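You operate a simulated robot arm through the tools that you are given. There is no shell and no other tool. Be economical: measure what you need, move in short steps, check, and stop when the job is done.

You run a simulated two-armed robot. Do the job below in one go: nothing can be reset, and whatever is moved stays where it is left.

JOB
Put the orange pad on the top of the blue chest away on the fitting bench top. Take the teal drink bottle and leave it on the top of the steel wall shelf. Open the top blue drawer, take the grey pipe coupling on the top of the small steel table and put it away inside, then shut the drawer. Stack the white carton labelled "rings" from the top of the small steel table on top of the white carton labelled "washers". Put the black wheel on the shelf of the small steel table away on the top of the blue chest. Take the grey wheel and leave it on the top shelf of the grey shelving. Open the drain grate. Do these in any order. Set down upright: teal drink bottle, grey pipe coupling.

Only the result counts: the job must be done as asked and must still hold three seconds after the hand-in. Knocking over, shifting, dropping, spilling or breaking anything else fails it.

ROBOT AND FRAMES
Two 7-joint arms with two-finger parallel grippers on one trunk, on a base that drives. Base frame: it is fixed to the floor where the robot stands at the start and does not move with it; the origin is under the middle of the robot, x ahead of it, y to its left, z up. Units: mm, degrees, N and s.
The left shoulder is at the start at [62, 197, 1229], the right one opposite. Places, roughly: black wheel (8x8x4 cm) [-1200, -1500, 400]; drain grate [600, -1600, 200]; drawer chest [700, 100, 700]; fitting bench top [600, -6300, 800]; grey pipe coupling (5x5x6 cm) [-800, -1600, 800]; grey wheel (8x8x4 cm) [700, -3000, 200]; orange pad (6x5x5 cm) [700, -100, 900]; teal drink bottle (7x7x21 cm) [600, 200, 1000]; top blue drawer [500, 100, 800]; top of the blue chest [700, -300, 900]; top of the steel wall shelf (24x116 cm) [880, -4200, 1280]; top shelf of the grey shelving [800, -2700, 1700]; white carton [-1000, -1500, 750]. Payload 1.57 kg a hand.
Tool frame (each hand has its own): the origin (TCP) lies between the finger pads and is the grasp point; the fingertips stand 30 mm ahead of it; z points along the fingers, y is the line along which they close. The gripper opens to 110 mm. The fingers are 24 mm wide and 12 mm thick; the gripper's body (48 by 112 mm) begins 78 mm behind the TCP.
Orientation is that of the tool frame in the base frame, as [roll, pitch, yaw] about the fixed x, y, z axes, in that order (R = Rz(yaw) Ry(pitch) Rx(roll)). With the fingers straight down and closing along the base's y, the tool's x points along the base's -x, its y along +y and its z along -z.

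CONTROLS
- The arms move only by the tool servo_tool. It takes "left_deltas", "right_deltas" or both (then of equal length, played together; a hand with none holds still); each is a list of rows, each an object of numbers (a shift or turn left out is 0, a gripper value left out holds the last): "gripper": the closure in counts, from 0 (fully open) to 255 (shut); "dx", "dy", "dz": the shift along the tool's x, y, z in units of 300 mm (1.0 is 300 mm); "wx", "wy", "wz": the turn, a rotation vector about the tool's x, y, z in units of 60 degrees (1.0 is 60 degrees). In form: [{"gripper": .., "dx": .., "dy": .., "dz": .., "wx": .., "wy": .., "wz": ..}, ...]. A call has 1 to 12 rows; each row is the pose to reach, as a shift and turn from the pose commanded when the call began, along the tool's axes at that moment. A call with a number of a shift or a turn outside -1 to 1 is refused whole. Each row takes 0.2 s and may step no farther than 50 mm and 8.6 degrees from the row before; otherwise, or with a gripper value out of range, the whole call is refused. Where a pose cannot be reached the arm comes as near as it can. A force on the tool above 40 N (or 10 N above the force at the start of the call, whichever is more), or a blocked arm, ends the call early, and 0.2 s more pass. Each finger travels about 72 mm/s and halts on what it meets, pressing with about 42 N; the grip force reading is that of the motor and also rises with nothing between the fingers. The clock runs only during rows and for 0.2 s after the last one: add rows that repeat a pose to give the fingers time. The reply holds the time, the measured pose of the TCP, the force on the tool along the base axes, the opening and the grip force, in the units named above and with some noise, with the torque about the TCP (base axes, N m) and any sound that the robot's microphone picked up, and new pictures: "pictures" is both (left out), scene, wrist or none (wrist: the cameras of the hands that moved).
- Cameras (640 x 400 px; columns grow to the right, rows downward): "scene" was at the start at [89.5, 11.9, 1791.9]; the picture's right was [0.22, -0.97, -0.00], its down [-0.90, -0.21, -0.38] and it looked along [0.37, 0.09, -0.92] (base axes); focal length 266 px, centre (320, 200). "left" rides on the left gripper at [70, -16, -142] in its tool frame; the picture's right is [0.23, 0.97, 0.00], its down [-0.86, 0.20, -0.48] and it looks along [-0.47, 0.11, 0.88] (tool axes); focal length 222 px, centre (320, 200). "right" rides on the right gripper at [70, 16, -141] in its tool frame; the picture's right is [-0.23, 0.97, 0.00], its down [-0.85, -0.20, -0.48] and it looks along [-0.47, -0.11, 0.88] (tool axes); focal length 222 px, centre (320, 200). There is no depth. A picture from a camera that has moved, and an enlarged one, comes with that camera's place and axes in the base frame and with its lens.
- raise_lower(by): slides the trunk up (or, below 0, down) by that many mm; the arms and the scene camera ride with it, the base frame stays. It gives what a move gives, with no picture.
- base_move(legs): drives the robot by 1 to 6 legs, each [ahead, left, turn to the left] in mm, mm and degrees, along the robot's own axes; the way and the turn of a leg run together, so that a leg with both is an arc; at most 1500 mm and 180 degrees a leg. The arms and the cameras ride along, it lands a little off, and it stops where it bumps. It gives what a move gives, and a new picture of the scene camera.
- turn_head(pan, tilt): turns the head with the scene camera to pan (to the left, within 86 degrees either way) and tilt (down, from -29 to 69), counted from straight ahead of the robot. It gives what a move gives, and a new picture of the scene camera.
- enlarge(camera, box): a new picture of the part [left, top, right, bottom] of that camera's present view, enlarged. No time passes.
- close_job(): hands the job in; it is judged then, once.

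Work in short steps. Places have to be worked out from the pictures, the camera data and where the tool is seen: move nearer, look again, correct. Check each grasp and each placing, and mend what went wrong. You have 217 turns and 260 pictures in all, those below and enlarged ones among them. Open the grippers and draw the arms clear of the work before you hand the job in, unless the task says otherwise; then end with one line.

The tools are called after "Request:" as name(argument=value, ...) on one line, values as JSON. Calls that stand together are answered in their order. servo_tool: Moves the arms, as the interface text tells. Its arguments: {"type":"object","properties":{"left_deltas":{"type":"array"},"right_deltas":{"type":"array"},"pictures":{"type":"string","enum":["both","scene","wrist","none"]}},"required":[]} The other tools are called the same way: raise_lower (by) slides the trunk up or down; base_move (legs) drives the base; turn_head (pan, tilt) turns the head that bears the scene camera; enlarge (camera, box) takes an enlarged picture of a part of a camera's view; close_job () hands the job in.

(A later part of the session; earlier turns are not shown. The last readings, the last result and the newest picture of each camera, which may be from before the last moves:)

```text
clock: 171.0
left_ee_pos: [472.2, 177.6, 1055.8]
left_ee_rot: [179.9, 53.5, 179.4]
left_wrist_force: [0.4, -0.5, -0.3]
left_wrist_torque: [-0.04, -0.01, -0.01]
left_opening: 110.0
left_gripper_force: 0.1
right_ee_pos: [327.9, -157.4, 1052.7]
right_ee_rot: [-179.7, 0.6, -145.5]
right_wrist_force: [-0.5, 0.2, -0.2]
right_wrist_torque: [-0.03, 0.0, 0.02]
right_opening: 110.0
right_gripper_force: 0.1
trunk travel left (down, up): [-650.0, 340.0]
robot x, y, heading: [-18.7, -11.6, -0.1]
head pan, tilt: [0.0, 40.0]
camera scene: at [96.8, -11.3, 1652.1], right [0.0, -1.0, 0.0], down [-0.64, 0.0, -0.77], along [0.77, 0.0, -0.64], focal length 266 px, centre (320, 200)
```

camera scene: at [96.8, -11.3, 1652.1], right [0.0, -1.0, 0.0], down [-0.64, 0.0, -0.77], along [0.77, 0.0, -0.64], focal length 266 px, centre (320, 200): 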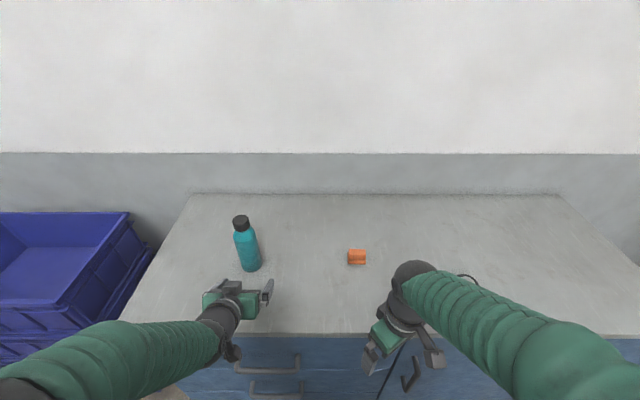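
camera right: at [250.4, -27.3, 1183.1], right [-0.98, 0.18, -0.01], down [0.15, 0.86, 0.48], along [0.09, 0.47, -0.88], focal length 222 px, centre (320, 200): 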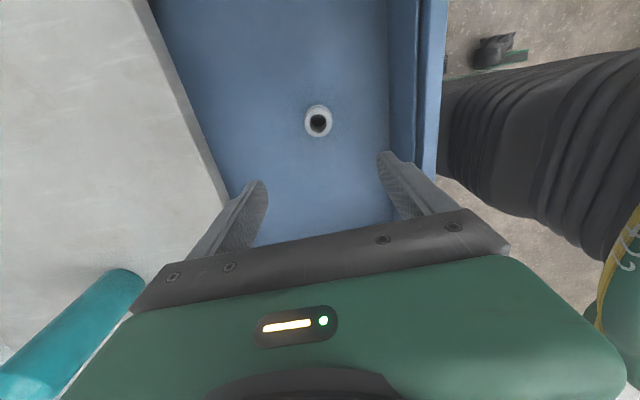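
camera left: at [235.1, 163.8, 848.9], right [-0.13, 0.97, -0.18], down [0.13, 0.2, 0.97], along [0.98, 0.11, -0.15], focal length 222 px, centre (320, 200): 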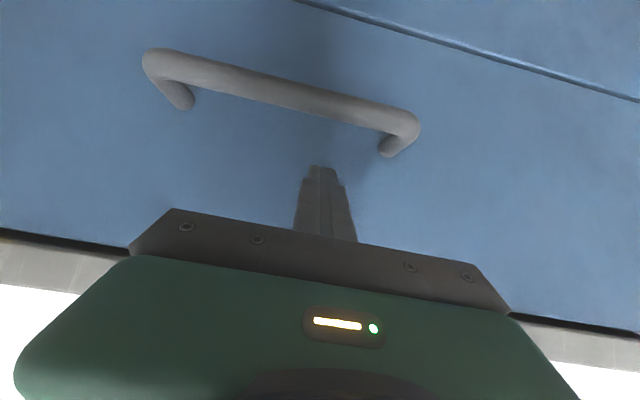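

Finish the right hand's turn and align the left hand with the bottle (y 216, z 1025).

Request:
servo_tool(right_deltas=[{"wz": 0.115}, {"wz": 0.23}, {"wz": 0.345}, {"wz": 0.46}, {"wz": 0.575}], left_deltas=[{"dy": 0.03, "dx": 0.016, "dz": 0.012}, {"dy": 0.06, "dx": 0.032, "dz": 0.024}, {"dy": 0.09, "dx": 0.05, "dz": 0.036}, {"dy": 0.11, "dx": 0.065, "dz": 0.048}, {"dy": 0.127, "dx": 0.08, "dz": 0.06}], pictures="wrist")

```text
clock: 172.2
left_ee_pos: [481.1, 215.9, 1024.6]
left_ee_rot: [180.0, 53.2, 179.2]
left_wrist_force: [0.6, -0.7, 0.3]
left_wrist_torque: [0.0, 0.0, 0.0]
left_opening: 110.0
left_gripper_force: 0.1
left hand out of reach, approached as far as the arm can: row 1, 2, 3, 4, 5
right_ee_pos: [329.0, -156.0, 1052.0]
right_ee_rot: [179.9, 0.6, 179.7]
right_wrist_force: [0.6, -0.1, 0.2]
right_wrist_torque: [-0.01, -0.01, -0.01]
right_opening: 110.1
right_gripper_force: 0.1
trunk travel left (down, up): [-650.0, 340.0]
robot x, y, heading: [-15.8, -9.6, 0.4]
head pan, tilt: [0.0, 40.0]
camera right: at [257.2, -141.0, 1191.5], right [0.23, 0.97, 0.0], down [0.85, -0.2, 0.49], along [0.47, -0.11, -0.87], focal length 222 px, centre (320, 200)
camera left: at [327.9, 201.0, 1053.4], right [-0.12, 0.98, -0.18], down [0.13, 0.2, 0.97], along [0.98, 0.1, -0.15], focal length 222 px, centre (320, 200)
```

right: 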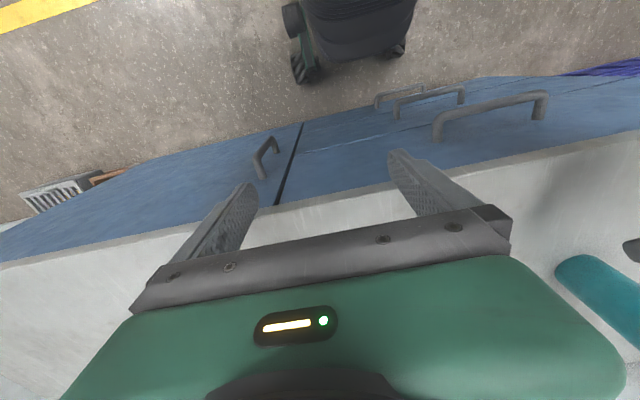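
left: 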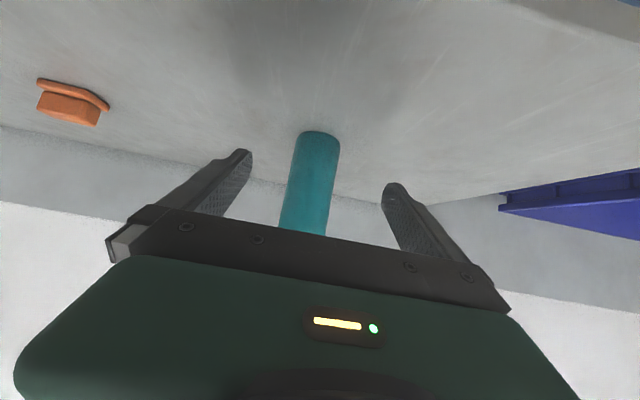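

Bottle is centred between the left fingers. Drive 90 ahead, then reach the last 65 mm with the arm.

Request:
base_move(legs=[[90, 0, 0]])

Request:
servo_tool(left_deltas=[{"dx": -0.05, "dz": 0.067}, {"dx": -0.1, "dz": 0.134}], pictures="wrist")

```text
clock: 173.3
left_ee_pos: [571.0, 214.5, 1026.2]
left_ee_rot: [-180.0, 53.4, 179.2]
left_wrist_force: [-1.2, -0.1, 0.6]
left_wrist_torque: [-0.03, -0.02, -0.04]
left_opening: 110.0
left_gripper_force: 0.1
right_ee_pos: [418.0, -156.9, 1053.6]
right_ee_rot: [179.9, 0.7, 179.8]
right_wrist_force: [-0.2, 0.2, -0.4]
right_wrist_torque: [-0.01, -0.02, 0.0]
right_opening: 109.9
right_gripper_force: 0.0
trunk travel left (down, up): [-650.0, 340.0]
robot x, y, heading: [74.7, -11.3, 0.4]
head pan, tilt: [0.0, 40.0]
camera scene: at [187.0, -11.4, 1652.1], right [0.0, -1.0, 0.0], down [-0.64, 0.0, -0.77], along [0.77, 0.0, -0.64], focal length 266 px, centre (320, 200)
```

scene: 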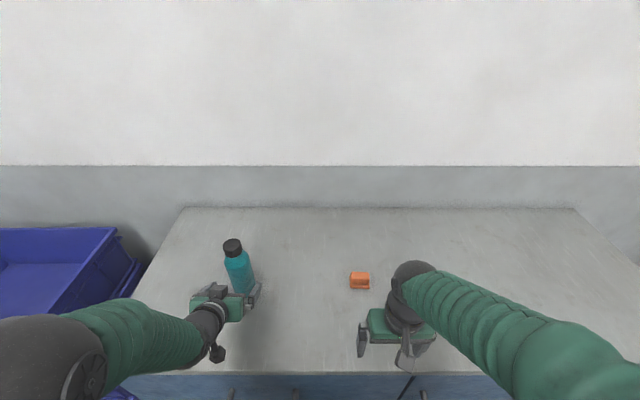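

```text
clock: 173.9
left_ee_pos: [624.0, 217.9, 1022.7]
left_ee_rot: [180.0, 53.2, 179.2]
left_wrist_force: [-0.5, -0.5, 0.7]
left_wrist_torque: [-0.03, 0.02, 0.01]
left_opening: 110.0
left_gripper_force: 0.0
right_ee_pos: [419.7, -159.0, 1050.8]
right_ee_rot: [179.9, 0.6, 179.8]
right_wrist_force: [0.2, 0.1, -0.3]
right_wrist_torque: [-0.01, 0.01, 0.02]
right_opening: 110.1
right_gripper_force: 0.1
trunk travel left (down, up): [-650.0, 340.0]
robot x, y, heading: [71.8, -12.4, 0.1]
head pan, tilt: [0.0, 40.0]
camera left: at [471.3, 201.5, 1052.2], right [-0.12, 0.98, -0.18], down [0.13, 0.2, 0.97], along [0.98, 0.1, -0.15], focal length 222 px, centre (320, 200)
```

left: 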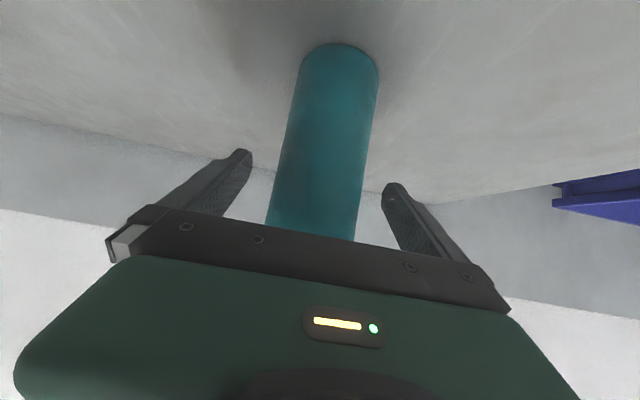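

Advance 14 mm more and close on the bottle.

Request:
servo_tool(left_deltas=[{"dx": -0.028, "dz": 0.04}, {"dx": -0.028, "dz": 0.04, "gripper": 255}, {"dx": -0.028, "dz": 0.04}, {"dx": -0.028, "dz": 0.04}, {"dx": -0.028, "dz": 0.04}], pictures="wrist")

```text
clock: 175.2
left_ee_pos: [638.5, 214.5, 1024.0]
left_ee_rot: [180.0, 53.2, 179.2]
left_wrist_force: [1.3, -0.8, 0.5]
left_wrist_torque: [-0.09, 0.01, 0.05]
left_opening: 65.7
left_gripper_force: 41.9
right_ee_pos: [418.9, -157.3, 1051.8]
right_ee_rot: [179.8, 0.7, 179.9]
right_wrist_force: [-0.1, 0.2, 0.4]
right_wrist_torque: [-0.01, 0.0, 0.04]
right_opening: 110.0
right_gripper_force: 0.0
trunk travel left (down, up): [-650.0, 340.0]
robot x, y, heading: [70.7, -9.4, -0.0]
head pan, tilt: [0.0, 40.0]
camera left: at [485.4, 200.1, 1052.3], right [-0.12, 0.98, -0.18], down [0.13, 0.2, 0.97], along [0.98, 0.09, -0.15], focal length 222 px, centre (320, 200)
```

left: 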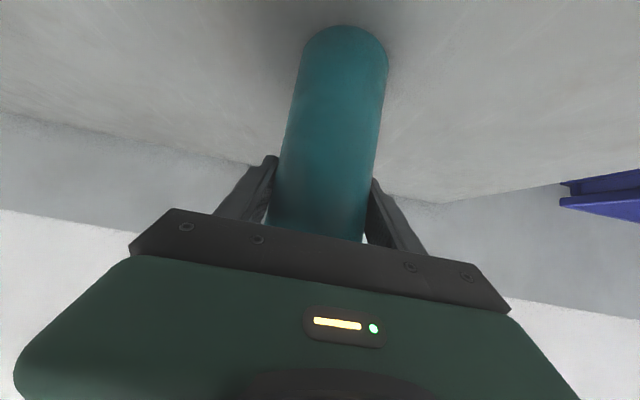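

Bottle held (66 mm). Lift it 60 mm while the right hand moves out above the pad.

Request:
servo_tool(left_deltas=[{"dx": -0.04, "dz": -0.03}, {"dx": -0.08, "dz": -0.06}, {"dx": -0.12, "dz": -0.09}, {"dx": -0.16, "dz": -0.119}, {"dx": -0.16, "dz": -0.119}], right_deltas=[{"dx": -0.155, "dy": 0.015}, {"dx": -0.31, "dy": 0.03}, {"dx": -0.46, "dy": 0.05}, {"dx": -0.61, "dy": 0.065}, {"dx": -0.77, "dy": 0.077}], pictures="both")

```text
clock: 176.3
left_ee_pos: [642.3, 215.4, 1081.2]
left_ee_rot: [180.0, 53.1, 179.2]
left_wrist_force: [0.4, -0.4, -4.8]
left_wrist_torque: [0.01, 0.02, 0.0]
left_opening: 65.6
left_gripper_force: 42.1
right_ee_pos: [656.5, -136.5, 1052.9]
right_ee_rot: [-179.9, 0.4, 179.9]
right_wrist_force: [0.9, 0.0, -0.9]
right_wrist_torque: [-0.01, -0.01, 0.0]
right_opening: 109.8
right_gripper_force: 0.2
trunk travel left (down, up): [-650.0, 340.0]
robot x, y, heading: [73.4, -12.0, 0.4]
head pan, tilt: [0.0, 40.0]
camera scene: at [197.4, -10.5, 1651.2], right [0.0, -1.0, 0.0], down [-0.65, 0.0, -0.76], along [0.76, 0.0, -0.65], focal length 266 px, centre (320, 200)
camera right: at [584.4, -120.1, 1192.1], right [0.23, 0.97, 0.0], down [0.85, -0.2, 0.48], along [0.47, -0.11, -0.88], focal length 222 px, centre (320, 200)
camera left: at [488.2, 200.8, 1111.8], right [-0.12, 0.98, -0.18], down [0.13, 0.2, 0.97], along [0.98, 0.09, -0.16], focal length 222 px, centre (320, 200)
```

scene: 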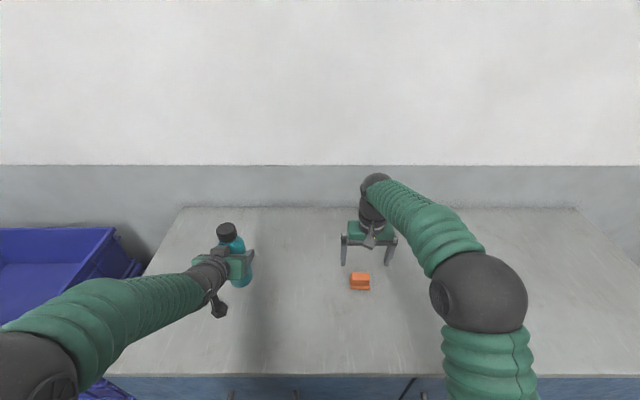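
right: 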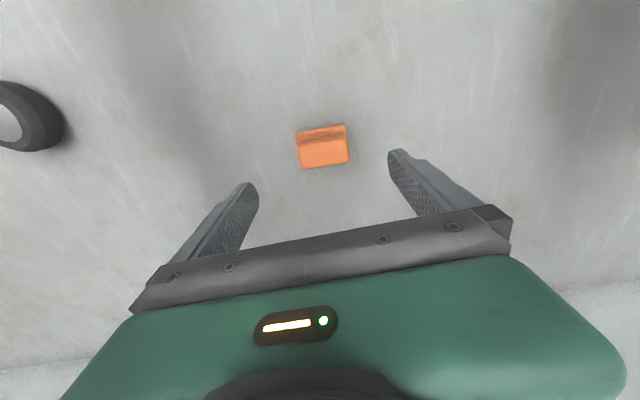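
left: 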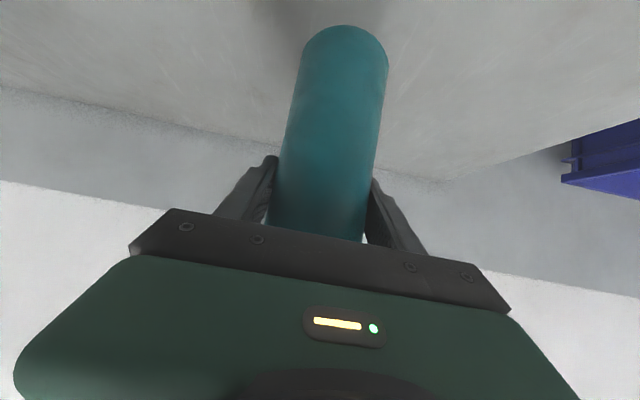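

Pad centre ≈[654,−132], aligned. Descend 93 mm and close.

Request:
servo_tool(right_deltas=[{"dz": 0.15, "dy": 0.013}, {"dz": 0.25, "dy": 0.013}, {"dz": 0.31, "dy": 0.013}, {"dz": 0.31, "dy": 0.013, "gripper": 255}, {"dz": 0.31, "dy": 0.013}, {"dz": 0.31, "dy": 0.013}, {"dz": 0.31, "dy": 0.013}], pictures="wrist")

```text
clock: 177.9
left_ee_pos: [640.2, 216.2, 1084.8]
left_ee_rot: [179.9, 53.1, 179.2]
left_wrist_force: [-0.3, 0.2, -3.2]
left_wrist_torque: [0.04, -0.03, -0.01]
left_opening: 65.3
left_gripper_force: 42.3
right_ee_pos: [655.9, -130.1, 962.0]
right_ee_rot: [179.9, 0.6, 179.8]
right_wrist_force: [0.0, 0.4, -0.6]
right_wrist_torque: [0.01, -0.01, -0.02]
right_opening: 54.5
right_gripper_force: 42.5
trunk travel left (down, up): [-650.0, 340.0]
robot x, y, heading: [69.7, -12.5, 0.2]
head pan, tilt: [0.0, 40.0]
camera right: at [583.4, -114.7, 1102.4], right [0.23, 0.97, 0.0], down [0.85, -0.2, 0.49], along [0.47, -0.11, -0.87], focal length 222 px, centre (320, 200)
```

right: 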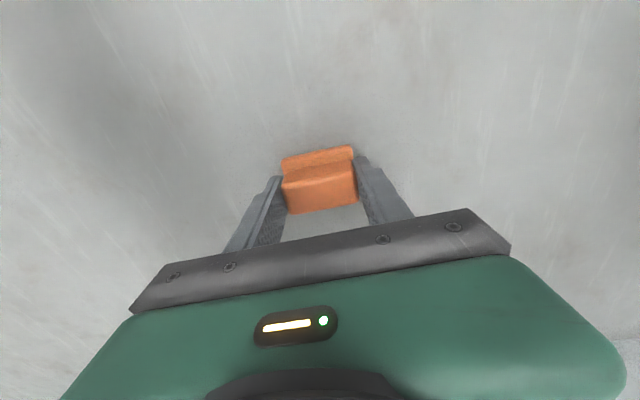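

Pad gripped (54 mm). Lift it, back away, and strafe right along the aisle toward the wall shelf.

Request:
servo_tool(right_deltas=[{"dz": -0.15}, {"dz": -0.3}, {"dz": -0.4}], pictures="wrist")

Request:
base_move(legs=[[-320, 0, 0], [0, -1300, 0], [0, -1200, 0]])

Request:
turn_head(pan=-60, tilt=20)

```text
clock: 178.8
left_ee_pos: [639.4, 214.9, 1084.7]
left_ee_rot: [180.0, 53.2, 179.2]
left_wrist_force: [0.6, 0.3, -4.5]
left_wrist_torque: [-0.02, -0.02, 0.0]
left_opening: 65.1
left_gripper_force: 41.9
right_ee_pos: [653.6, -132.9, 1081.5]
right_ee_rot: [179.9, 0.5, 179.8]
right_wrist_force: [-0.5, -0.4, -0.8]
right_wrist_torque: [0.01, 0.0, -0.02]
right_opening: 55.0
right_gripper_force: 41.7
trunk travel left (down, up): [-650.0, 340.0]
robot x, y, heading: [78.8, -11.3, -0.0]
head pan, tilt: [0.0, 40.0]
camera right: at [581.7, -117.1, 1221.0], right [0.23, 0.97, 0.0], down [0.85, -0.2, 0.49], along [0.47, -0.11, -0.87], focal length 222 px, centre (320, 200)
```

right: 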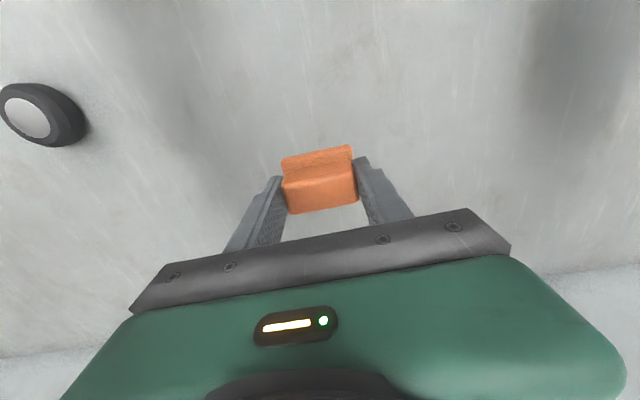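

```text
clock: 192.6
left_ee_pos: [332.3, -2270.9, 1082.8]
left_ee_rot: [-179.7, 53.3, 178.8]
left_wrist_force: [-0.7, 0.3, -4.4]
left_wrist_torque: [-0.02, -0.01, -0.02]
left_opening: 65.2
left_gripper_force: 41.8
right_ee_pos: [343.3, -2620.9, 1080.2]
right_ee_rot: [-180.0, 0.6, 179.2]
right_wrist_force: [0.4, -0.2, 0.0]
right_wrist_torque: [-0.03, 0.02, -0.02]
right_opening: 54.9
right_gripper_force: 41.9
trunk travel left (down, up): [-650.0, 340.0]
robot x, y, heading: [-235.7, -2494.1, -1.0]
head pan, tilt: [0.0, 40.0]
camera scene: at [-115.8, -2491.6, 1651.5], right [-0.01, -1.0, 0.0], down [-0.65, 0.0, -0.76], along [0.76, -0.01, -0.65], focal length 266 px, centre (320, 200)
```

scene: 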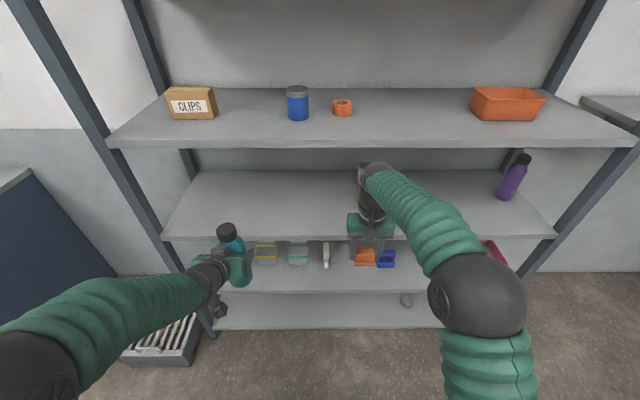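

```text
clock: 193.9
left_ee_pos: [331.6, -2273.2, 1083.8]
left_ee_rot: [180.0, 53.2, 178.6]
left_wrist_force: [0.5, 0.0, -3.4]
left_wrist_torque: [-0.01, 0.03, 0.0]
left_opening: 65.4
left_gripper_force: 41.9
right_ee_pos: [342.4, -2622.0, 1081.6]
right_ee_rot: [179.9, 0.6, 179.1]
right_wrist_force: [1.0, -0.9, -1.0]
right_wrist_torque: [-0.02, 0.02, -0.01]
right_opening: 55.1
right_gripper_force: 41.9
trunk travel left (down, up): [-650.0, 340.0]
robot x, y, heading: [-236.2, -2495.3, -0.5]
head pan, tilt: [-60.0, 20.0]
camera scene: at [-154.9, -2574.9, 1683.1], right [-0.87, -0.49, 0.0], down [-0.17, 0.3, -0.94], along [0.46, -0.82, -0.34], focal length 266 px, centre (320, 200)
```

scene: 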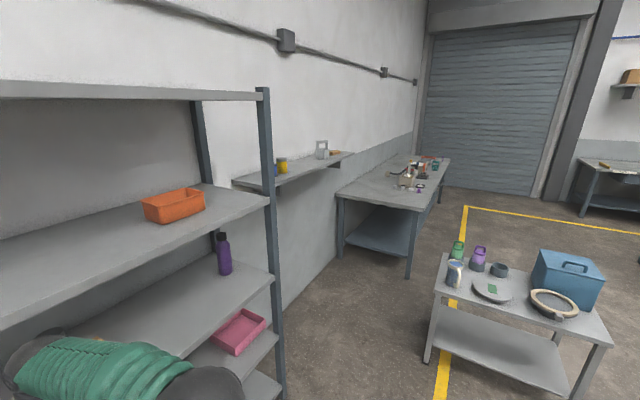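

The wall shelf lies beyond the shelving, a second small table's corner is near [−111,−3936]. Draw the left hand inward, raise the trunk, and strafe on to y≈−3640.

Request:
servo_tool(left_deltas=[{"dy": -0.1}, {"dy": -0.2}, {"dy": -0.3}, {"dy": -0.4}], pictures="none")

Request:
raise_lower(by=335)

Request:
base_move(legs=[[0, -1145, 0.5]])

Request:
turn_head(pan=-30, tilt=40)

```text
clock: 194.9
left_ee_pos: [327.7, -2393.9, 1085.4]
left_ee_rot: [179.7, 53.3, 178.3]
left_wrist_force: [-0.6, -1.1, -4.2]
left_wrist_torque: [0.07, 0.0, 0.0]
left_opening: 65.7
left_gripper_force: 42.3
right_ee_pos: [341.6, -2623.7, 1082.0]
right_ee_rot: [179.8, 0.5, 179.1]
right_wrist_force: [0.5, 0.5, -1.2]
right_wrist_torque: [0.03, 0.01, 0.0]
right_opening: 54.8
right_gripper_force: 41.8
trunk travel left (down, up): [-650.0, 340.0]
robot x, y, heading: [-237.6, -2496.3, -0.7]
head pan, tilt: [-60.0, 20.0]
```

```text
clock: 198.2
left_ee_pos: [328.9, -2392.4, 1420.6]
left_ee_rot: [-180.0, 53.4, 178.5]
left_wrist_force: [-0.9, -0.4, -3.7]
left_wrist_torque: [0.01, -0.03, -0.01]
left_opening: 65.5
left_gripper_force: 42.0
right_ee_pos: [342.3, -2622.7, 1415.4]
right_ee_rot: [180.0, 0.6, 179.2]
right_wrist_force: [-0.6, 0.2, -1.1]
right_wrist_torque: [0.02, 0.01, 0.01]
right_opening: 54.9
right_gripper_force: 41.9
trunk travel left (down, up): [-985.0, 5.0]
robot x, y, heading: [-234.2, -2493.8, -0.4]
head pan, tilt: [-60.0, 20.0]
```

```text
clock: 204.1
left_ee_pos: [306.2, -3549.0, 1420.7]
left_ee_rot: [-179.9, 53.3, 177.4]
left_wrist_force: [0.3, 0.1, -4.8]
left_wrist_torque: [-0.01, 0.0, -0.01]
left_opening: 65.3
left_gripper_force: 41.7
right_ee_pos: [315.5, -3781.1, 1416.2]
right_ee_rot: [179.9, 0.6, 178.0]
right_wrist_force: [0.1, -0.4, -1.4]
right_wrist_torque: [0.03, 0.01, 0.0]
right_opening: 54.8
right_gripper_force: 41.9
trunk travel left (down, up): [-985.0, 5.0]
robot x, y, heading: [-259.6, -3639.5, -1.8]
head pan, tilt: [-60.0, 20.0]
camera scene: at [-179.5, -3722.0, 2018.2], right [-0.88, -0.47, 0.0], down [-0.16, 0.3, -0.94], along [0.44, -0.83, -0.34], focal length 266 px, centre (320, 200)
```

scene: 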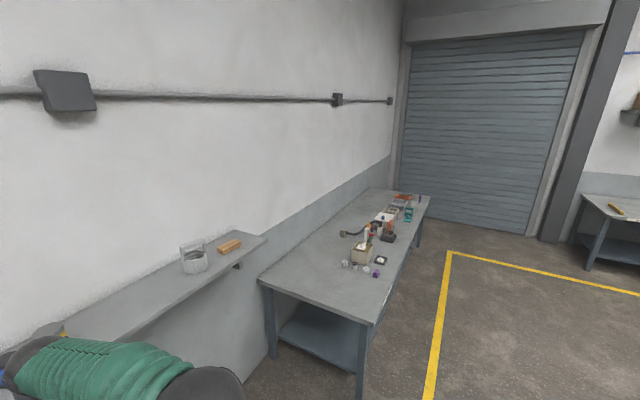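

```text
clock: 205.0
left_ee_pos: [304.0, -3550.6, 1420.8]
left_ee_rot: [179.9, 53.4, 177.3]
left_wrist_force: [-0.3, -0.2, -4.5]
left_wrist_torque: [0.04, -0.01, 0.03]
left_opening: 65.5
left_gripper_force: 41.8
right_ee_pos: [313.2, -3781.3, 1417.9]
right_ee_rot: [179.9, 0.7, 178.0]
right_wrist_force: [-0.9, -0.7, 0.4]
right_wrist_torque: [-0.02, 0.01, 0.02]
right_opening: 54.8
right_gripper_force: 42.0
trunk travel left (down, up): [-985.0, 5.0]
robot x, y, heading: [-252.7, -3643.3, -1.9]
head pan, tilt: [-30.0, 40.0]
camera scene: at [-151.2, -3686.7, 1986.6], right [-0.53, -0.85, 0.0], down [-0.55, 0.34, -0.76], along [0.65, -0.4, -0.64], focal length 266 px, centre (320, 200)
```

scene: 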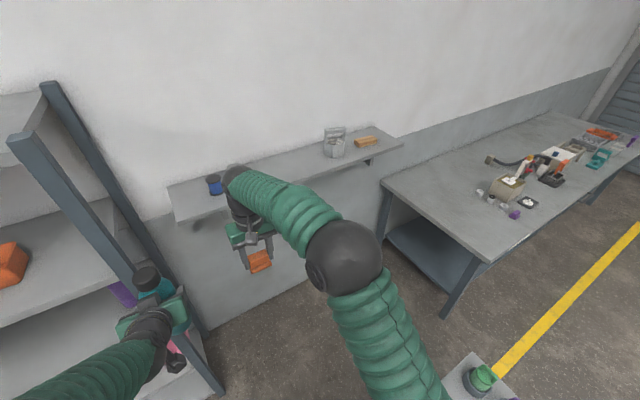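

Free spot on the wall shelf (front edge x≈760, z≈1280) is y≈−4150, between the yellow can and the jar. Retract both hands, drive ahead to x≈190, then strafe right.

Request:
servo_tool(left_deltas=[{"dz": -0.055, "dx": 0.04}, {"dz": -0.11, "dx": 0.08}, {"dz": -0.16, "dx": 0.12}], right_deltas=[{"dx": 0.14}, {"dx": 0.28}, {"dx": 0.4}], pictures="none")

Request:
base_move(legs=[[445, 0, 2]])

```text
clock: 205.8
left_ee_pos: [238.6, -3547.6, 1423.8]
left_ee_rot: [179.9, 53.5, 177.2]
left_wrist_force: [-0.2, -0.4, -5.1]
left_wrist_torque: [-0.03, -0.03, 0.02]
left_opening: 65.3
left_gripper_force: 41.8
right_ee_pos: [192.8, -3778.2, 1417.2]
right_ee_rot: [180.0, 0.9, 178.0]
right_wrist_force: [0.1, 0.3, -0.9]
right_wrist_torque: [-0.02, -0.02, -0.01]
right_opening: 54.8
right_gripper_force: 41.4
trunk travel left (down, up): [-985.0, 5.0]
robot x, y, heading: [-265.1, -3642.9, -1.7]
head pan, tilt: [-30.0, 40.0]
```

```text
clock: 208.5
left_ee_pos: [669.9, -3534.7, 1424.1]
left_ee_rot: [179.9, 53.6, 179.4]
left_wrist_force: [-0.3, 0.2, -4.5]
left_wrist_torque: [0.03, -0.04, 0.03]
left_opening: 65.7
left_gripper_force: 41.8
right_ee_pos: [633.4, -3766.8, 1418.2]
right_ee_rot: [179.9, 0.9, -179.9]
right_wrist_force: [0.3, 0.4, -0.1]
right_wrist_torque: [0.03, -0.04, 0.0]
right_opening: 54.8
right_gripper_force: 41.8
trunk travel left (down, up): [-985.0, 5.0]
robot x, y, heading: [179.4, -3647.9, 0.1]
head pan, tilt: [-30.0, 40.0]
camera scene: at [278.7, -3689.3, 1987.0], right [-0.5, -0.87, 0.0], down [-0.56, 0.32, -0.77], along [0.67, -0.38, -0.64], focal length 266 px, centre (320, 200)
```

scene: 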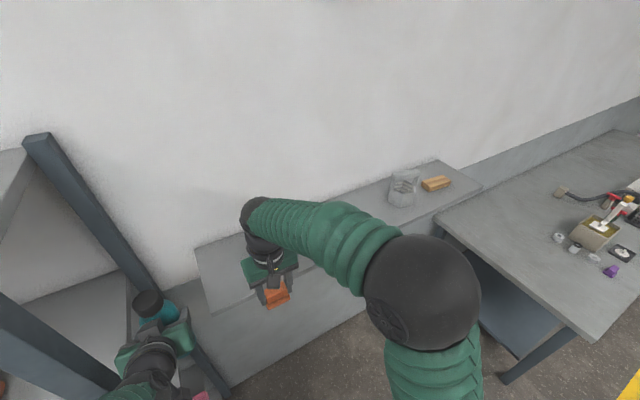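

Now strafe right 615 mm to line the bottle up with y≈−4150.

Request:
base_move(legs=[[0, -610, 0]])

Request:
turn_head(pan=5, tilt=40)

```text
clock: 211.9
left_ee_pos: [678.9, -4120.4, 1420.8]
left_ee_rot: [-179.5, 53.4, -179.5]
left_wrist_force: [0.3, -0.3, -4.4]
left_wrist_torque: [-0.06, -0.05, -0.05]
left_opening: 65.2
left_gripper_force: 41.9
right_ee_pos: [644.2, -4353.7, 1417.3]
right_ee_rot: [-179.7, 0.8, -179.4]
right_wrist_force: [1.2, 0.5, -0.1]
right_wrist_torque: [-0.03, 0.0, 0.02]
right_opening: 54.9
right_gripper_force: 41.6
trunk travel left (down, up): [-985.0, 5.0]
robot x, y, heading: [182.0, -4248.5, 1.1]
head pan, tilt: [-30.0, 40.0]
camera scene: at [291.9, -4274.6, 1986.9], right [-0.49, -0.87, 0.01], down [-0.56, 0.31, -0.77], along [0.67, -0.38, -0.64], focal length 266 px, centre (320, 200)
```

scene: 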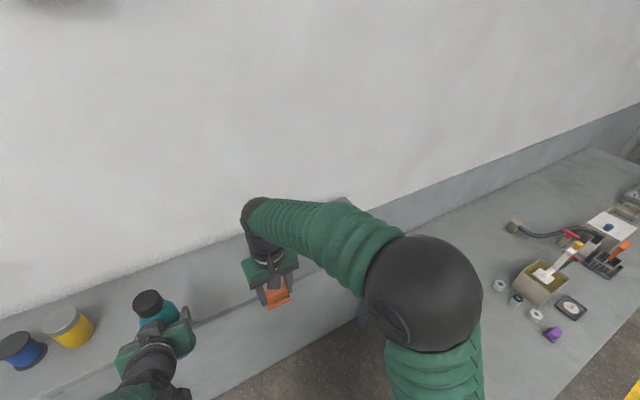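

```text
clock: 212.9
left_ee_pos: [677.1, -4124.6, 1421.4]
left_ee_rot: [-179.8, 53.4, -179.8]
left_wrist_force: [-0.3, -0.4, -4.3]
left_wrist_torque: [0.01, -0.02, -0.04]
left_opening: 65.5
left_gripper_force: 42.2
right_ee_pos: [642.2, -4357.6, 1418.0]
right_ee_rot: [-179.9, 0.7, -179.3]
right_wrist_force: [0.1, -0.3, -0.5]
right_wrist_torque: [-0.02, 0.0, -0.01]
right_opening: 54.9
right_gripper_force: 42.4
trunk travel left (down, up): [-985.0, 5.0]
robot x, y, heading: [180.4, -4246.0, 0.9]
head pan, tilt: [5.0, 40.0]
camera scene: at [302.3, -4230.1, 1986.6], right [0.1, -0.99, 0.0], down [-0.64, -0.07, -0.76], along [0.76, 0.08, -0.64], focal length 266 px, centre (320, 200)
```

scene: 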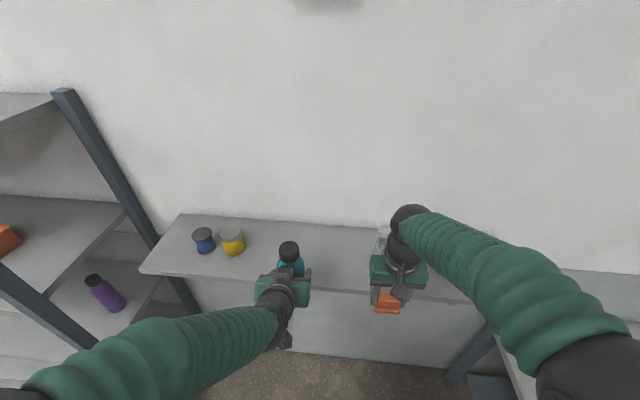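

Bottle is lined up at y≈−4124 between can and jar. Drive 100 ahead and reach the arm 75 mm further.

Request:
base_move(legs=[[100, 0, -0.9]])

Request:
servo_tool(left_deltas=[{"dx": -0.05, "dz": 0.067}, {"dx": -0.1, "dz": 0.134}, {"dx": -0.149, "dz": 0.2}], pictures="both")

```text
clock: 214.1
left_ee_pos: [761.9, -4137.3, 1430.4]
left_ee_rot: [179.9, 54.3, 178.9]
left_wrist_force: [-0.4, -0.6, -3.6]
left_wrist_torque: [0.04, -0.03, 0.02]
left_opening: 65.4
left_gripper_force: 42.1
right_ee_pos: [724.6, -4369.9, 1424.3]
right_ee_rot: [179.9, 1.6, 179.7]
right_wrist_force: [0.7, 0.2, -0.3]
right_wrist_torque: [-0.02, -0.01, 0.0]
right_opening: 54.5
right_gripper_force: 42.1
trunk travel left (down, up): [-985.0, 5.0]
robot x, y, heading: [289.2, -4249.6, -0.2]
head pan, tilt: [5.0, 40.0]
camera scene: at [377.7, -4238.2, 1988.3], right [0.09, -1.0, 0.0], down [-0.63, -0.06, -0.77], along [0.77, 0.07, -0.63], focal length 266 px, centre (320, 200)
```

scene: 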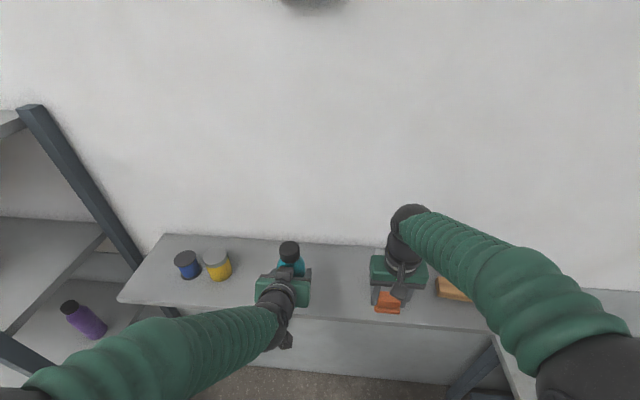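

```text
clock: 214.8
left_ee_pos: [850.2, -4136.6, 1424.8]
left_ee_rot: [-180.0, 53.9, 178.9]
left_wrist_force: [0.3, 0.5, -4.5]
left_wrist_torque: [0.01, 0.0, 0.02]
left_opening: 65.4
left_gripper_force: 41.6
right_ee_pos: [735.8, -4368.2, 1420.7]
right_ee_rot: [180.0, 1.1, 179.8]
right_wrist_force: [0.2, 0.2, -0.5]
right_wrist_torque: [-0.04, -0.02, -0.01]
right_opening: 54.7
right_gripper_force: 41.6
trunk travel left (down, up): [-985.0, 5.0]
robot x, y, heading: [288.5, -4245.3, -0.1]
head pan, tilt: [5.0, 40.0]
camera scene: at [396.1, -4237.4, 1987.2], right [0.09, -1.0, 0.0], down [-0.64, -0.06, -0.77], along [0.76, 0.07, -0.64], focal length 266 px, centre (320, 200)
camera left: at [696.7, -4151.9, 1453.0], right [-0.12, 0.98, -0.18], down [0.12, 0.2, 0.97], along [0.99, 0.09, -0.14], focal length 222 px, centre (320, 200)
```

scene: 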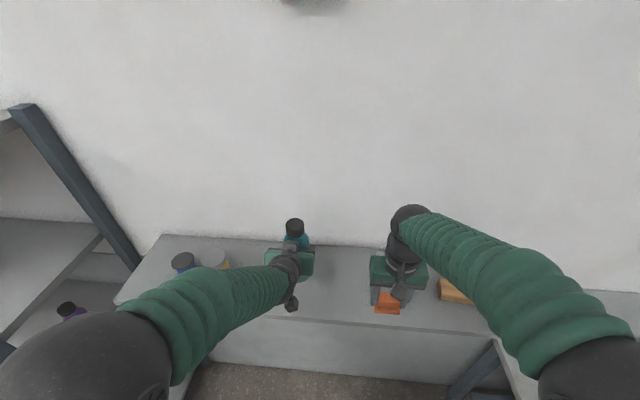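
left: 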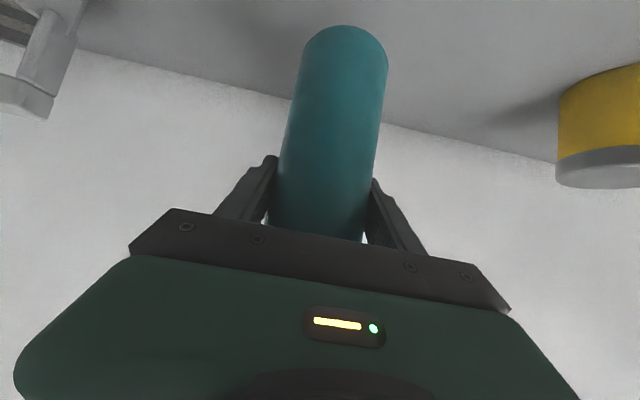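

Over the shelf, wall is clear behind. Descend gently until contact.

Request:
servo_tool(left_deltas=[{"dx": 0.05, "dz": 0.037}, {"dx": 0.075, "dz": 0.055}, {"dx": 0.086, "dz": 0.063}, {"dx": 0.094, "dz": 0.069}], pictures="wrist")

```text
clock: 215.8
left_ee_pos: [856.3, -4138.1, 1387.9]
left_ee_rot: [179.9, 53.5, 179.0]
left_wrist_force: [-0.3, 0.2, -5.0]
left_wrist_torque: [-0.02, 0.02, -0.02]
left_opening: 65.4
left_gripper_force: 42.2
right_ee_pos: [742.9, -4369.1, 1416.9]
right_ee_rot: [179.9, 0.8, 179.8]
right_wrist_force: [-0.6, -0.2, -0.7]
right_wrist_torque: [-0.01, 0.02, 0.02]
right_opening: 54.6
right_gripper_force: 42.4
trunk travel left (down, up): [-985.0, 5.0]
robot x, y, heading: [284.2, -4248.1, -0.1]
head pan, tilt: [5.0, 40.0]
camera left: at [702.5, -4152.8, 1415.7], right [-0.12, 0.98, -0.18], down [0.13, 0.2, 0.97], along [0.98, 0.09, -0.15], focal length 222 px, centre (320, 200)
```

left: 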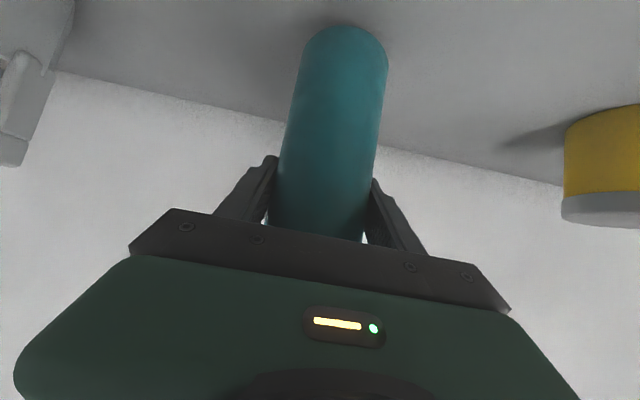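

No contact yet; continue down in small steps.

Request:
servo_tool(left_deltas=[{"dx": 0.0135, "dz": 0.0098}, {"dx": 0.0215, "dz": 0.0157}, {"dx": 0.027, "dz": 0.0196}], pictures="wrist")

```text
clock: 216.7
left_ee_pos: [857.6, -4140.4, 1376.8]
left_ee_rot: [179.7, 53.6, 178.8]
left_wrist_force: [0.2, 0.6, -4.2]
left_wrist_torque: [-0.01, -0.01, -0.02]
left_opening: 65.5
left_gripper_force: 41.4
right_ee_pos: [744.0, -4370.5, 1418.5]
right_ee_rot: [179.9, 0.8, 179.8]
right_wrist_force: [-0.4, 0.0, -0.2]
right_wrist_torque: [-0.02, 0.03, 0.01]
right_opening: 54.9
right_gripper_force: 41.9
trunk travel left (down, up): [-985.0, 5.0]
robot x, y, heading: [288.9, -4241.9, -0.1]
head pan, tilt: [5.0, 40.0]
camera left: at [702.9, -4155.2, 1405.7], right [-0.12, 0.98, -0.18], down [0.13, 0.2, 0.97], along [0.98, 0.09, -0.15], focal length 222 px, centre (320, 200)
```

left: 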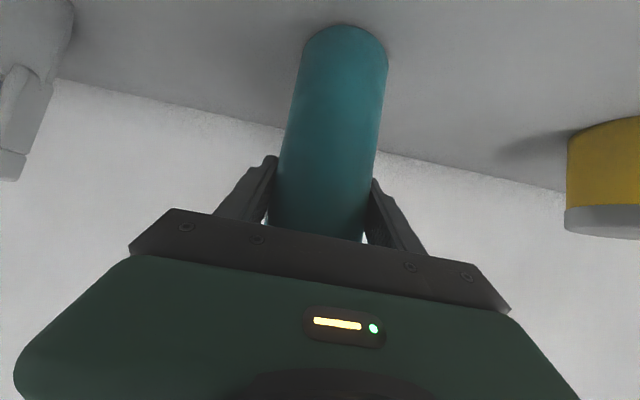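

Still free. Descend up to 9 mm more.

Request:
servo_tool(left_deltas=[{"dx": 0.008, "dz": 0.006}, {"dx": 0.016, "dz": 0.012}, {"dx": 0.0245, "dz": 0.018}], pictures="none")

```text
clock: 217.4
left_ee_pos: [855.2, -4139.9, 1373.8]
left_ee_rot: [179.9, 54.2, 178.9]
left_wrist_force: [2.3, 1.4, 25.4]
left_wrist_torque: [-0.07, 0.89, -0.24]
left_opening: 65.4
left_gripper_force: 41.7
right_ee_pos: [740.3, -4371.6, 1418.9]
right_ee_rot: [179.8, 1.0, 179.8]
right_wrist_force: [-0.1, -0.1, -0.9]
right_wrist_torque: [-0.03, 0.03, -0.01]
right_opening: 54.8
right_gripper_force: 42.0
trunk travel left (down, up): [-985.0, 5.0]
robot x, y, heading: [288.1, -4247.8, -0.1]
head pan, tilt: [5.0, 40.0]
```

Contact (≈30 N). Ease up slightly, open, and retreat along the fingers.

Request:
servo_tool(left_deltas=[{"dx": -0.012, "dz": -0.009}, {"dx": -0.012, "dz": -0.009, "gripper": 80}, {"dx": -0.012, "dz": -0.009, "gripper": 0}, {"dx": -0.012, "dz": -0.009}, {"dx": 0.03, "dz": -0.1}, {"dx": 0.08, "dz": -0.22}, {"dx": 0.12, "dz": -0.34}], pictures="both")

```text
clock: 219.1
left_ee_pos: [760.1, -4140.8, 1405.3]
left_ee_rot: [179.8, 53.4, 178.8]
left_wrist_force: [-0.3, 0.2, 0.2]
left_wrist_torque: [0.05, -0.03, -0.02]
left_opening: 110.0
left_gripper_force: 0.0
left hand out of reach, approached as far as the arm can: row 7
right_ee_pos: [737.9, -4369.7, 1419.5]
right_ee_rot: [179.9, 1.0, 179.8]
right_wrist_force: [-0.1, 0.1, 0.1]
right_wrist_torque: [-0.01, -0.04, 0.02]
right_opening: 54.6
right_gripper_force: 41.5
trunk travel left (down, up): [-985.0, 5.0]
robot x, y, heading: [281.5, -4245.7, -0.4]
head pan, tilt: [5.0, 40.0]
camera scene: at [398.9, -4239.3, 1987.0], right [0.09, -1.0, 0.0], down [-0.64, -0.06, -0.77], along [0.76, 0.07, -0.64], focal length 266 px, centre (320, 200)
camera left: at [606.8, -4155.3, 1433.1], right [-0.12, 0.98, -0.18], down [0.13, 0.2, 0.97], along [0.98, 0.09, -0.15], focal length 222 px, centre (320, 200)
```

scene: 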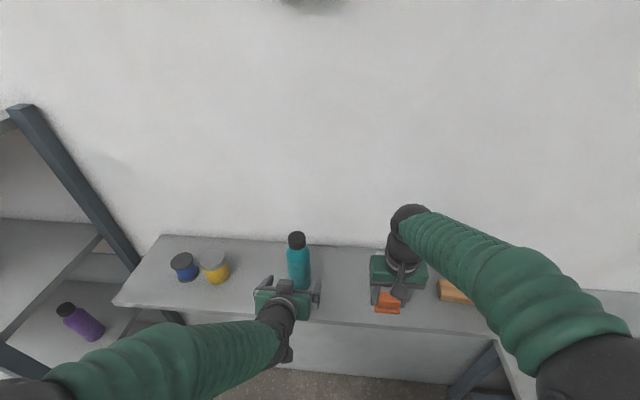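
left: 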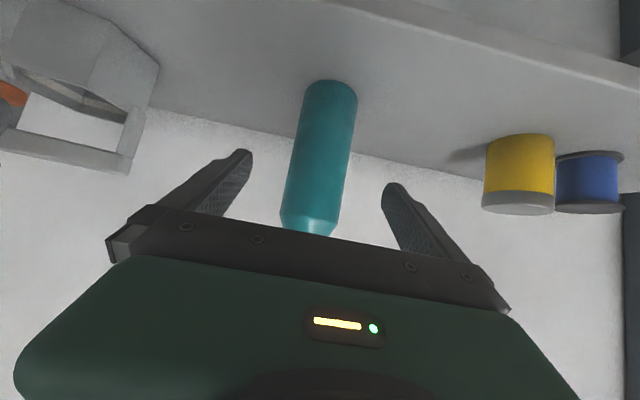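

Bottle stands upright on the shelf. Back 90 mm and look right toward the bench's near end.

Request:
base_move(legs=[[-90, 0, 0]])

Request:
turn_head(pan=-80, tilt=45)

```text
clock: 220.2
left_ee_pos: [691.8, -4141.4, 1397.2]
left_ee_rot: [179.7, 52.6, 178.8]
left_wrist_force: [0.7, 0.2, 0.3]
left_wrist_torque: [-0.01, 0.05, -0.01]
left_opening: 110.1
left_gripper_force: 0.1
right_ee_pos: [667.9, -4371.4, 1410.9]
right_ee_rot: [179.9, 0.0, 179.8]
right_wrist_force: [0.1, -0.6, -1.8]
right_wrist_torque: [0.0, 0.09, -0.03]
right_opening: 54.8
right_gripper_force: 41.5
trunk travel left (down, up): [-985.0, 5.0]
robot x, y, heading: [192.7, -4246.3, -0.3]
head pan, tilt: [5.0, 40.0]
camera scene: at [338.9, -4240.2, 1984.7], right [0.09, -1.0, 0.0], down [-0.65, -0.06, -0.76], along [0.75, 0.07, -0.66], focal length 266 px, centre (320, 200)
```

scene: 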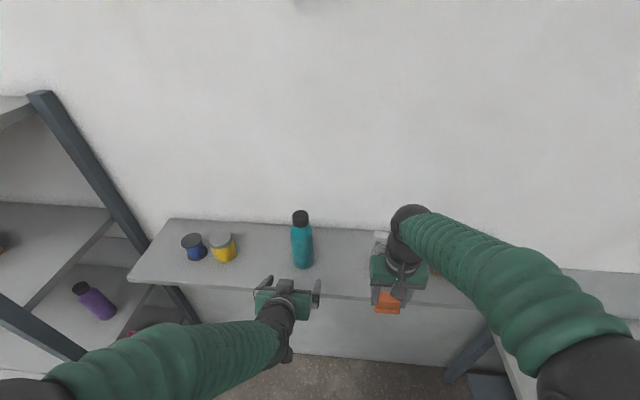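

```text
clock: 221.8
left_ee_pos: [673.7, -4141.1, 1402.4]
left_ee_rot: [179.7, 53.3, 178.9]
left_wrist_force: [-0.5, 0.1, 0.1]
left_wrist_torque: [0.0, -0.01, 0.0]
left_opening: 110.2
left_gripper_force: 0.0
right_ee_pos: [652.4, -4371.3, 1416.2]
right_ee_rot: [179.9, 0.8, 179.7]
right_wrist_force: [0.4, 0.0, 0.3]
right_wrist_torque: [-0.03, 0.01, -0.02]
right_opening: 54.6
right_gripper_force: 41.9
trunk travel left (down, up): [-985.0, 5.0]
robot x, y, heading: [191.5, -4246.4, 0.1]
head pan, tilt: [-80.0, 45.0]
camera scene: at [246.7, -4327.4, 1979.4], right [-0.98, -0.17, 0.01], down [-0.13, 0.7, -0.71], along [0.12, -0.7, -0.71], focal length 266 px, centre (320, 200)
```

scene: 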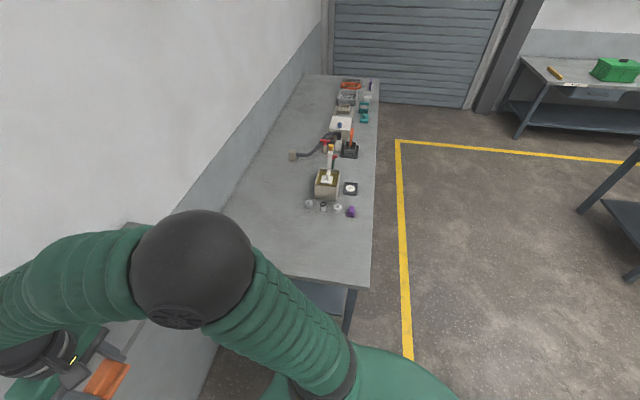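

Bench: x from ≈125, near end y≈−4950, items start at y≈−5400. Move right 250, turn to face it, then lower the trunk.

Request:
base_move(legs=[[0, -230, 0], [0, 0, -90]])

Request:
raise_lower(by=-380)

Request:
turn_head(pan=0, tilt=45)

```text
clock: 224.7
left_ee_pos: [679.3, -4494.8, 1403.8]
left_ee_rot: [179.8, 53.5, 163.8]
left_wrist_force: [0.5, -0.1, -0.3]
left_wrist_torque: [0.02, -0.02, 0.03]
left_opening: 110.2
left_gripper_force: 0.0
right_ee_pos: [599.8, -4711.8, 1419.2]
right_ee_rot: [179.9, 0.9, 164.7]
right_wrist_force: [1.0, -0.1, -1.4]
right_wrist_torque: [0.03, 0.02, -0.02]
right_opening: 54.8
right_gripper_force: 42.5
trunk travel left (down, up): [-985.0, 5.0]
robot x, y, heading: [190.7, -4474.3, -15.1]
head pan, tilt: [-80.0, 45.0]
stopped in leg 2: the robot was blocked; the commanded pose is now the measured one
camera scene: at [218.8, -4566.7, 1979.5], right [-1.0, 0.09, 0.0], down [0.06, 0.71, -0.71], along [-0.06, -0.7, -0.71], focal length 266 px, centre (320, 200)
```

scene: 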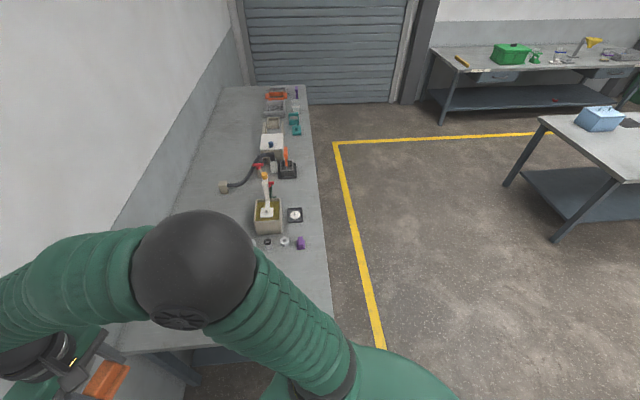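

```text
clock: 228.4
left_ee_pos: [679.6, -4494.5, 1024.4]
left_ee_rot: [179.8, 53.5, 164.0]
left_wrist_force: [-0.5, 0.3, -0.2]
left_wrist_torque: [-0.02, 0.01, -0.01]
left_opening: 110.2
left_gripper_force: 0.1
right_ee_pos: [598.1, -4710.1, 1039.2]
right_ee_rot: [179.9, 0.9, 164.7]
right_wrist_force: [0.6, -0.3, -0.3]
right_wrist_torque: [0.02, -0.01, 0.0]
right_opening: 54.8
right_gripper_force: 42.0
trunk travel left (down, up): [-605.0, 385.0]
robot x, y, heading: [196.8, -4475.7, -15.0]
head pan, tilt: [-80.0, 45.0]
```

```text
clock: 229.9
left_ee_pos: [679.4, -4494.9, 1024.3]
left_ee_rot: [180.0, 53.5, 164.0]
left_wrist_force: [0.0, 0.7, -0.3]
left_wrist_torque: [0.02, 0.01, 0.04]
left_opening: 110.3
left_gripper_force: 0.0
right_ee_pos: [598.4, -4709.0, 1039.3]
right_ee_rot: [179.9, 0.9, 164.7]
right_wrist_force: [-0.3, -0.1, -0.6]
right_wrist_torque: [-0.03, -0.01, 0.02]
right_opening: 54.8
right_gripper_force: 41.8
trunk travel left (down, up): [-605.0, 385.0]
robot x, y, heading: [191.0, -4473.7, -14.9]
head pan, tilt: [0.0, 45.0]
camera scene: at [303.0, -4505.1, 1599.6], right [-0.26, -0.97, 0.0], down [-0.68, 0.19, -0.71], along [0.68, -0.18, -0.71], focal length 266 px, centre (320, 200)
```

scene: 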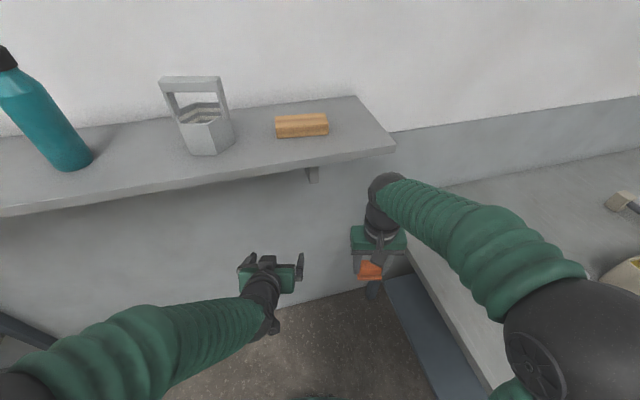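

The base rear touched something behind (second table's leg, near [−119,−4608]). Ease forward 90 mm with a slight back turn, then finish turning.

Request:
base_move(legs=[[30, 0, 1.5], [65, 0, 0], [0, 0, -75]])

Request:
turn_head(pan=-70, tilt=50)

```text
clock: 234.6
left_ee_pos: [387.3, -4972.6, 1024.1]
left_ee_rot: [179.9, 53.4, 88.6]
left_wrist_force: [0.1, -0.3, 0.9]
left_wrist_torque: [0.0, 0.02, 0.0]
left_opening: 109.7
left_gripper_force: 0.1
right_ee_pos: [156.1, -4949.8, 1037.4]
right_ee_rot: [-180.0, 0.8, 89.3]
right_wrist_force: [-0.1, -0.1, -2.4]
right_wrist_torque: [-0.03, -0.01, 0.02]
right_opening: 54.9
right_gripper_force: 41.8
trunk travel left (down, up): [-605.0, 385.0]
robot x, y, heading: [285.6, -4497.5, -90.6]
head pan, tilt: [0.0, 45.0]
camera scene: at [281.6, -4611.3, 1599.5], right [-1.0, 0.01, 0.0], down [0.01, 0.71, -0.71], along [-0.01, -0.71, -0.71], focal length 266 px, centre (320, 200)
```

scene: 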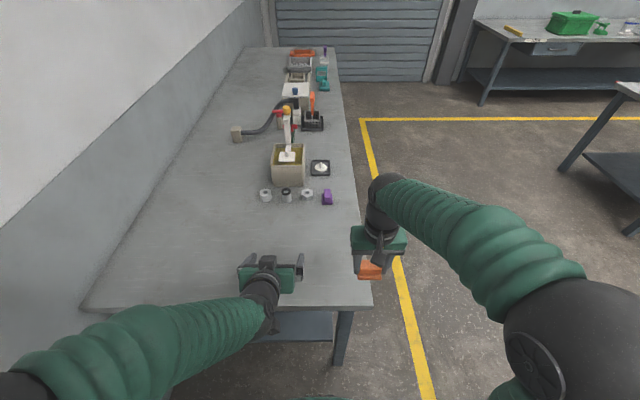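

```text
clock: 236.0
left_ee_pos: [386.1, -4971.8, 1024.7]
left_ee_rot: [179.8, 53.5, 88.5]
left_wrist_force: [0.2, 0.0, -0.6]
left_wrist_torque: [-0.01, 0.02, -0.03]
left_opening: 110.0
left_gripper_force: 0.0
right_ee_pos: [155.8, -4949.0, 1039.1]
right_ee_rot: [179.9, 0.9, 89.3]
right_wrist_force: [0.2, 0.0, -0.4]
right_wrist_torque: [0.02, 0.01, -0.01]
right_opening: 55.0
right_gripper_force: 42.5
trunk travel left (down, up): [-605.0, 385.0]
robot x, y, heading: [282.9, -4496.1, -90.3]
head pan, tilt: [-70.0, 50.0]
camera scene: at [209.4, -4555.6, 1592.6], right [-0.33, 0.94, 0.0], down [0.72, 0.26, -0.64], along [-0.61, -0.21, -0.77], focal length 266 px, centre (320, 200)
```

scene: 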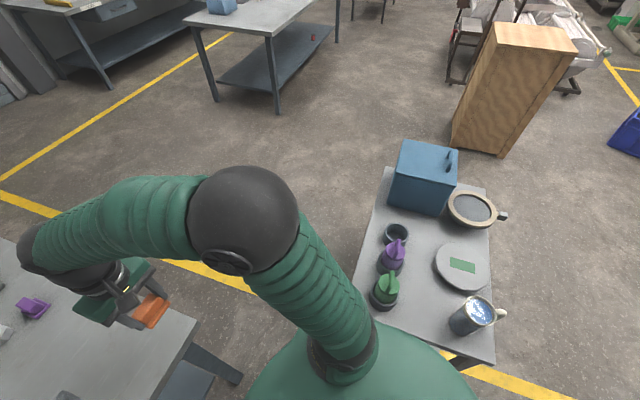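

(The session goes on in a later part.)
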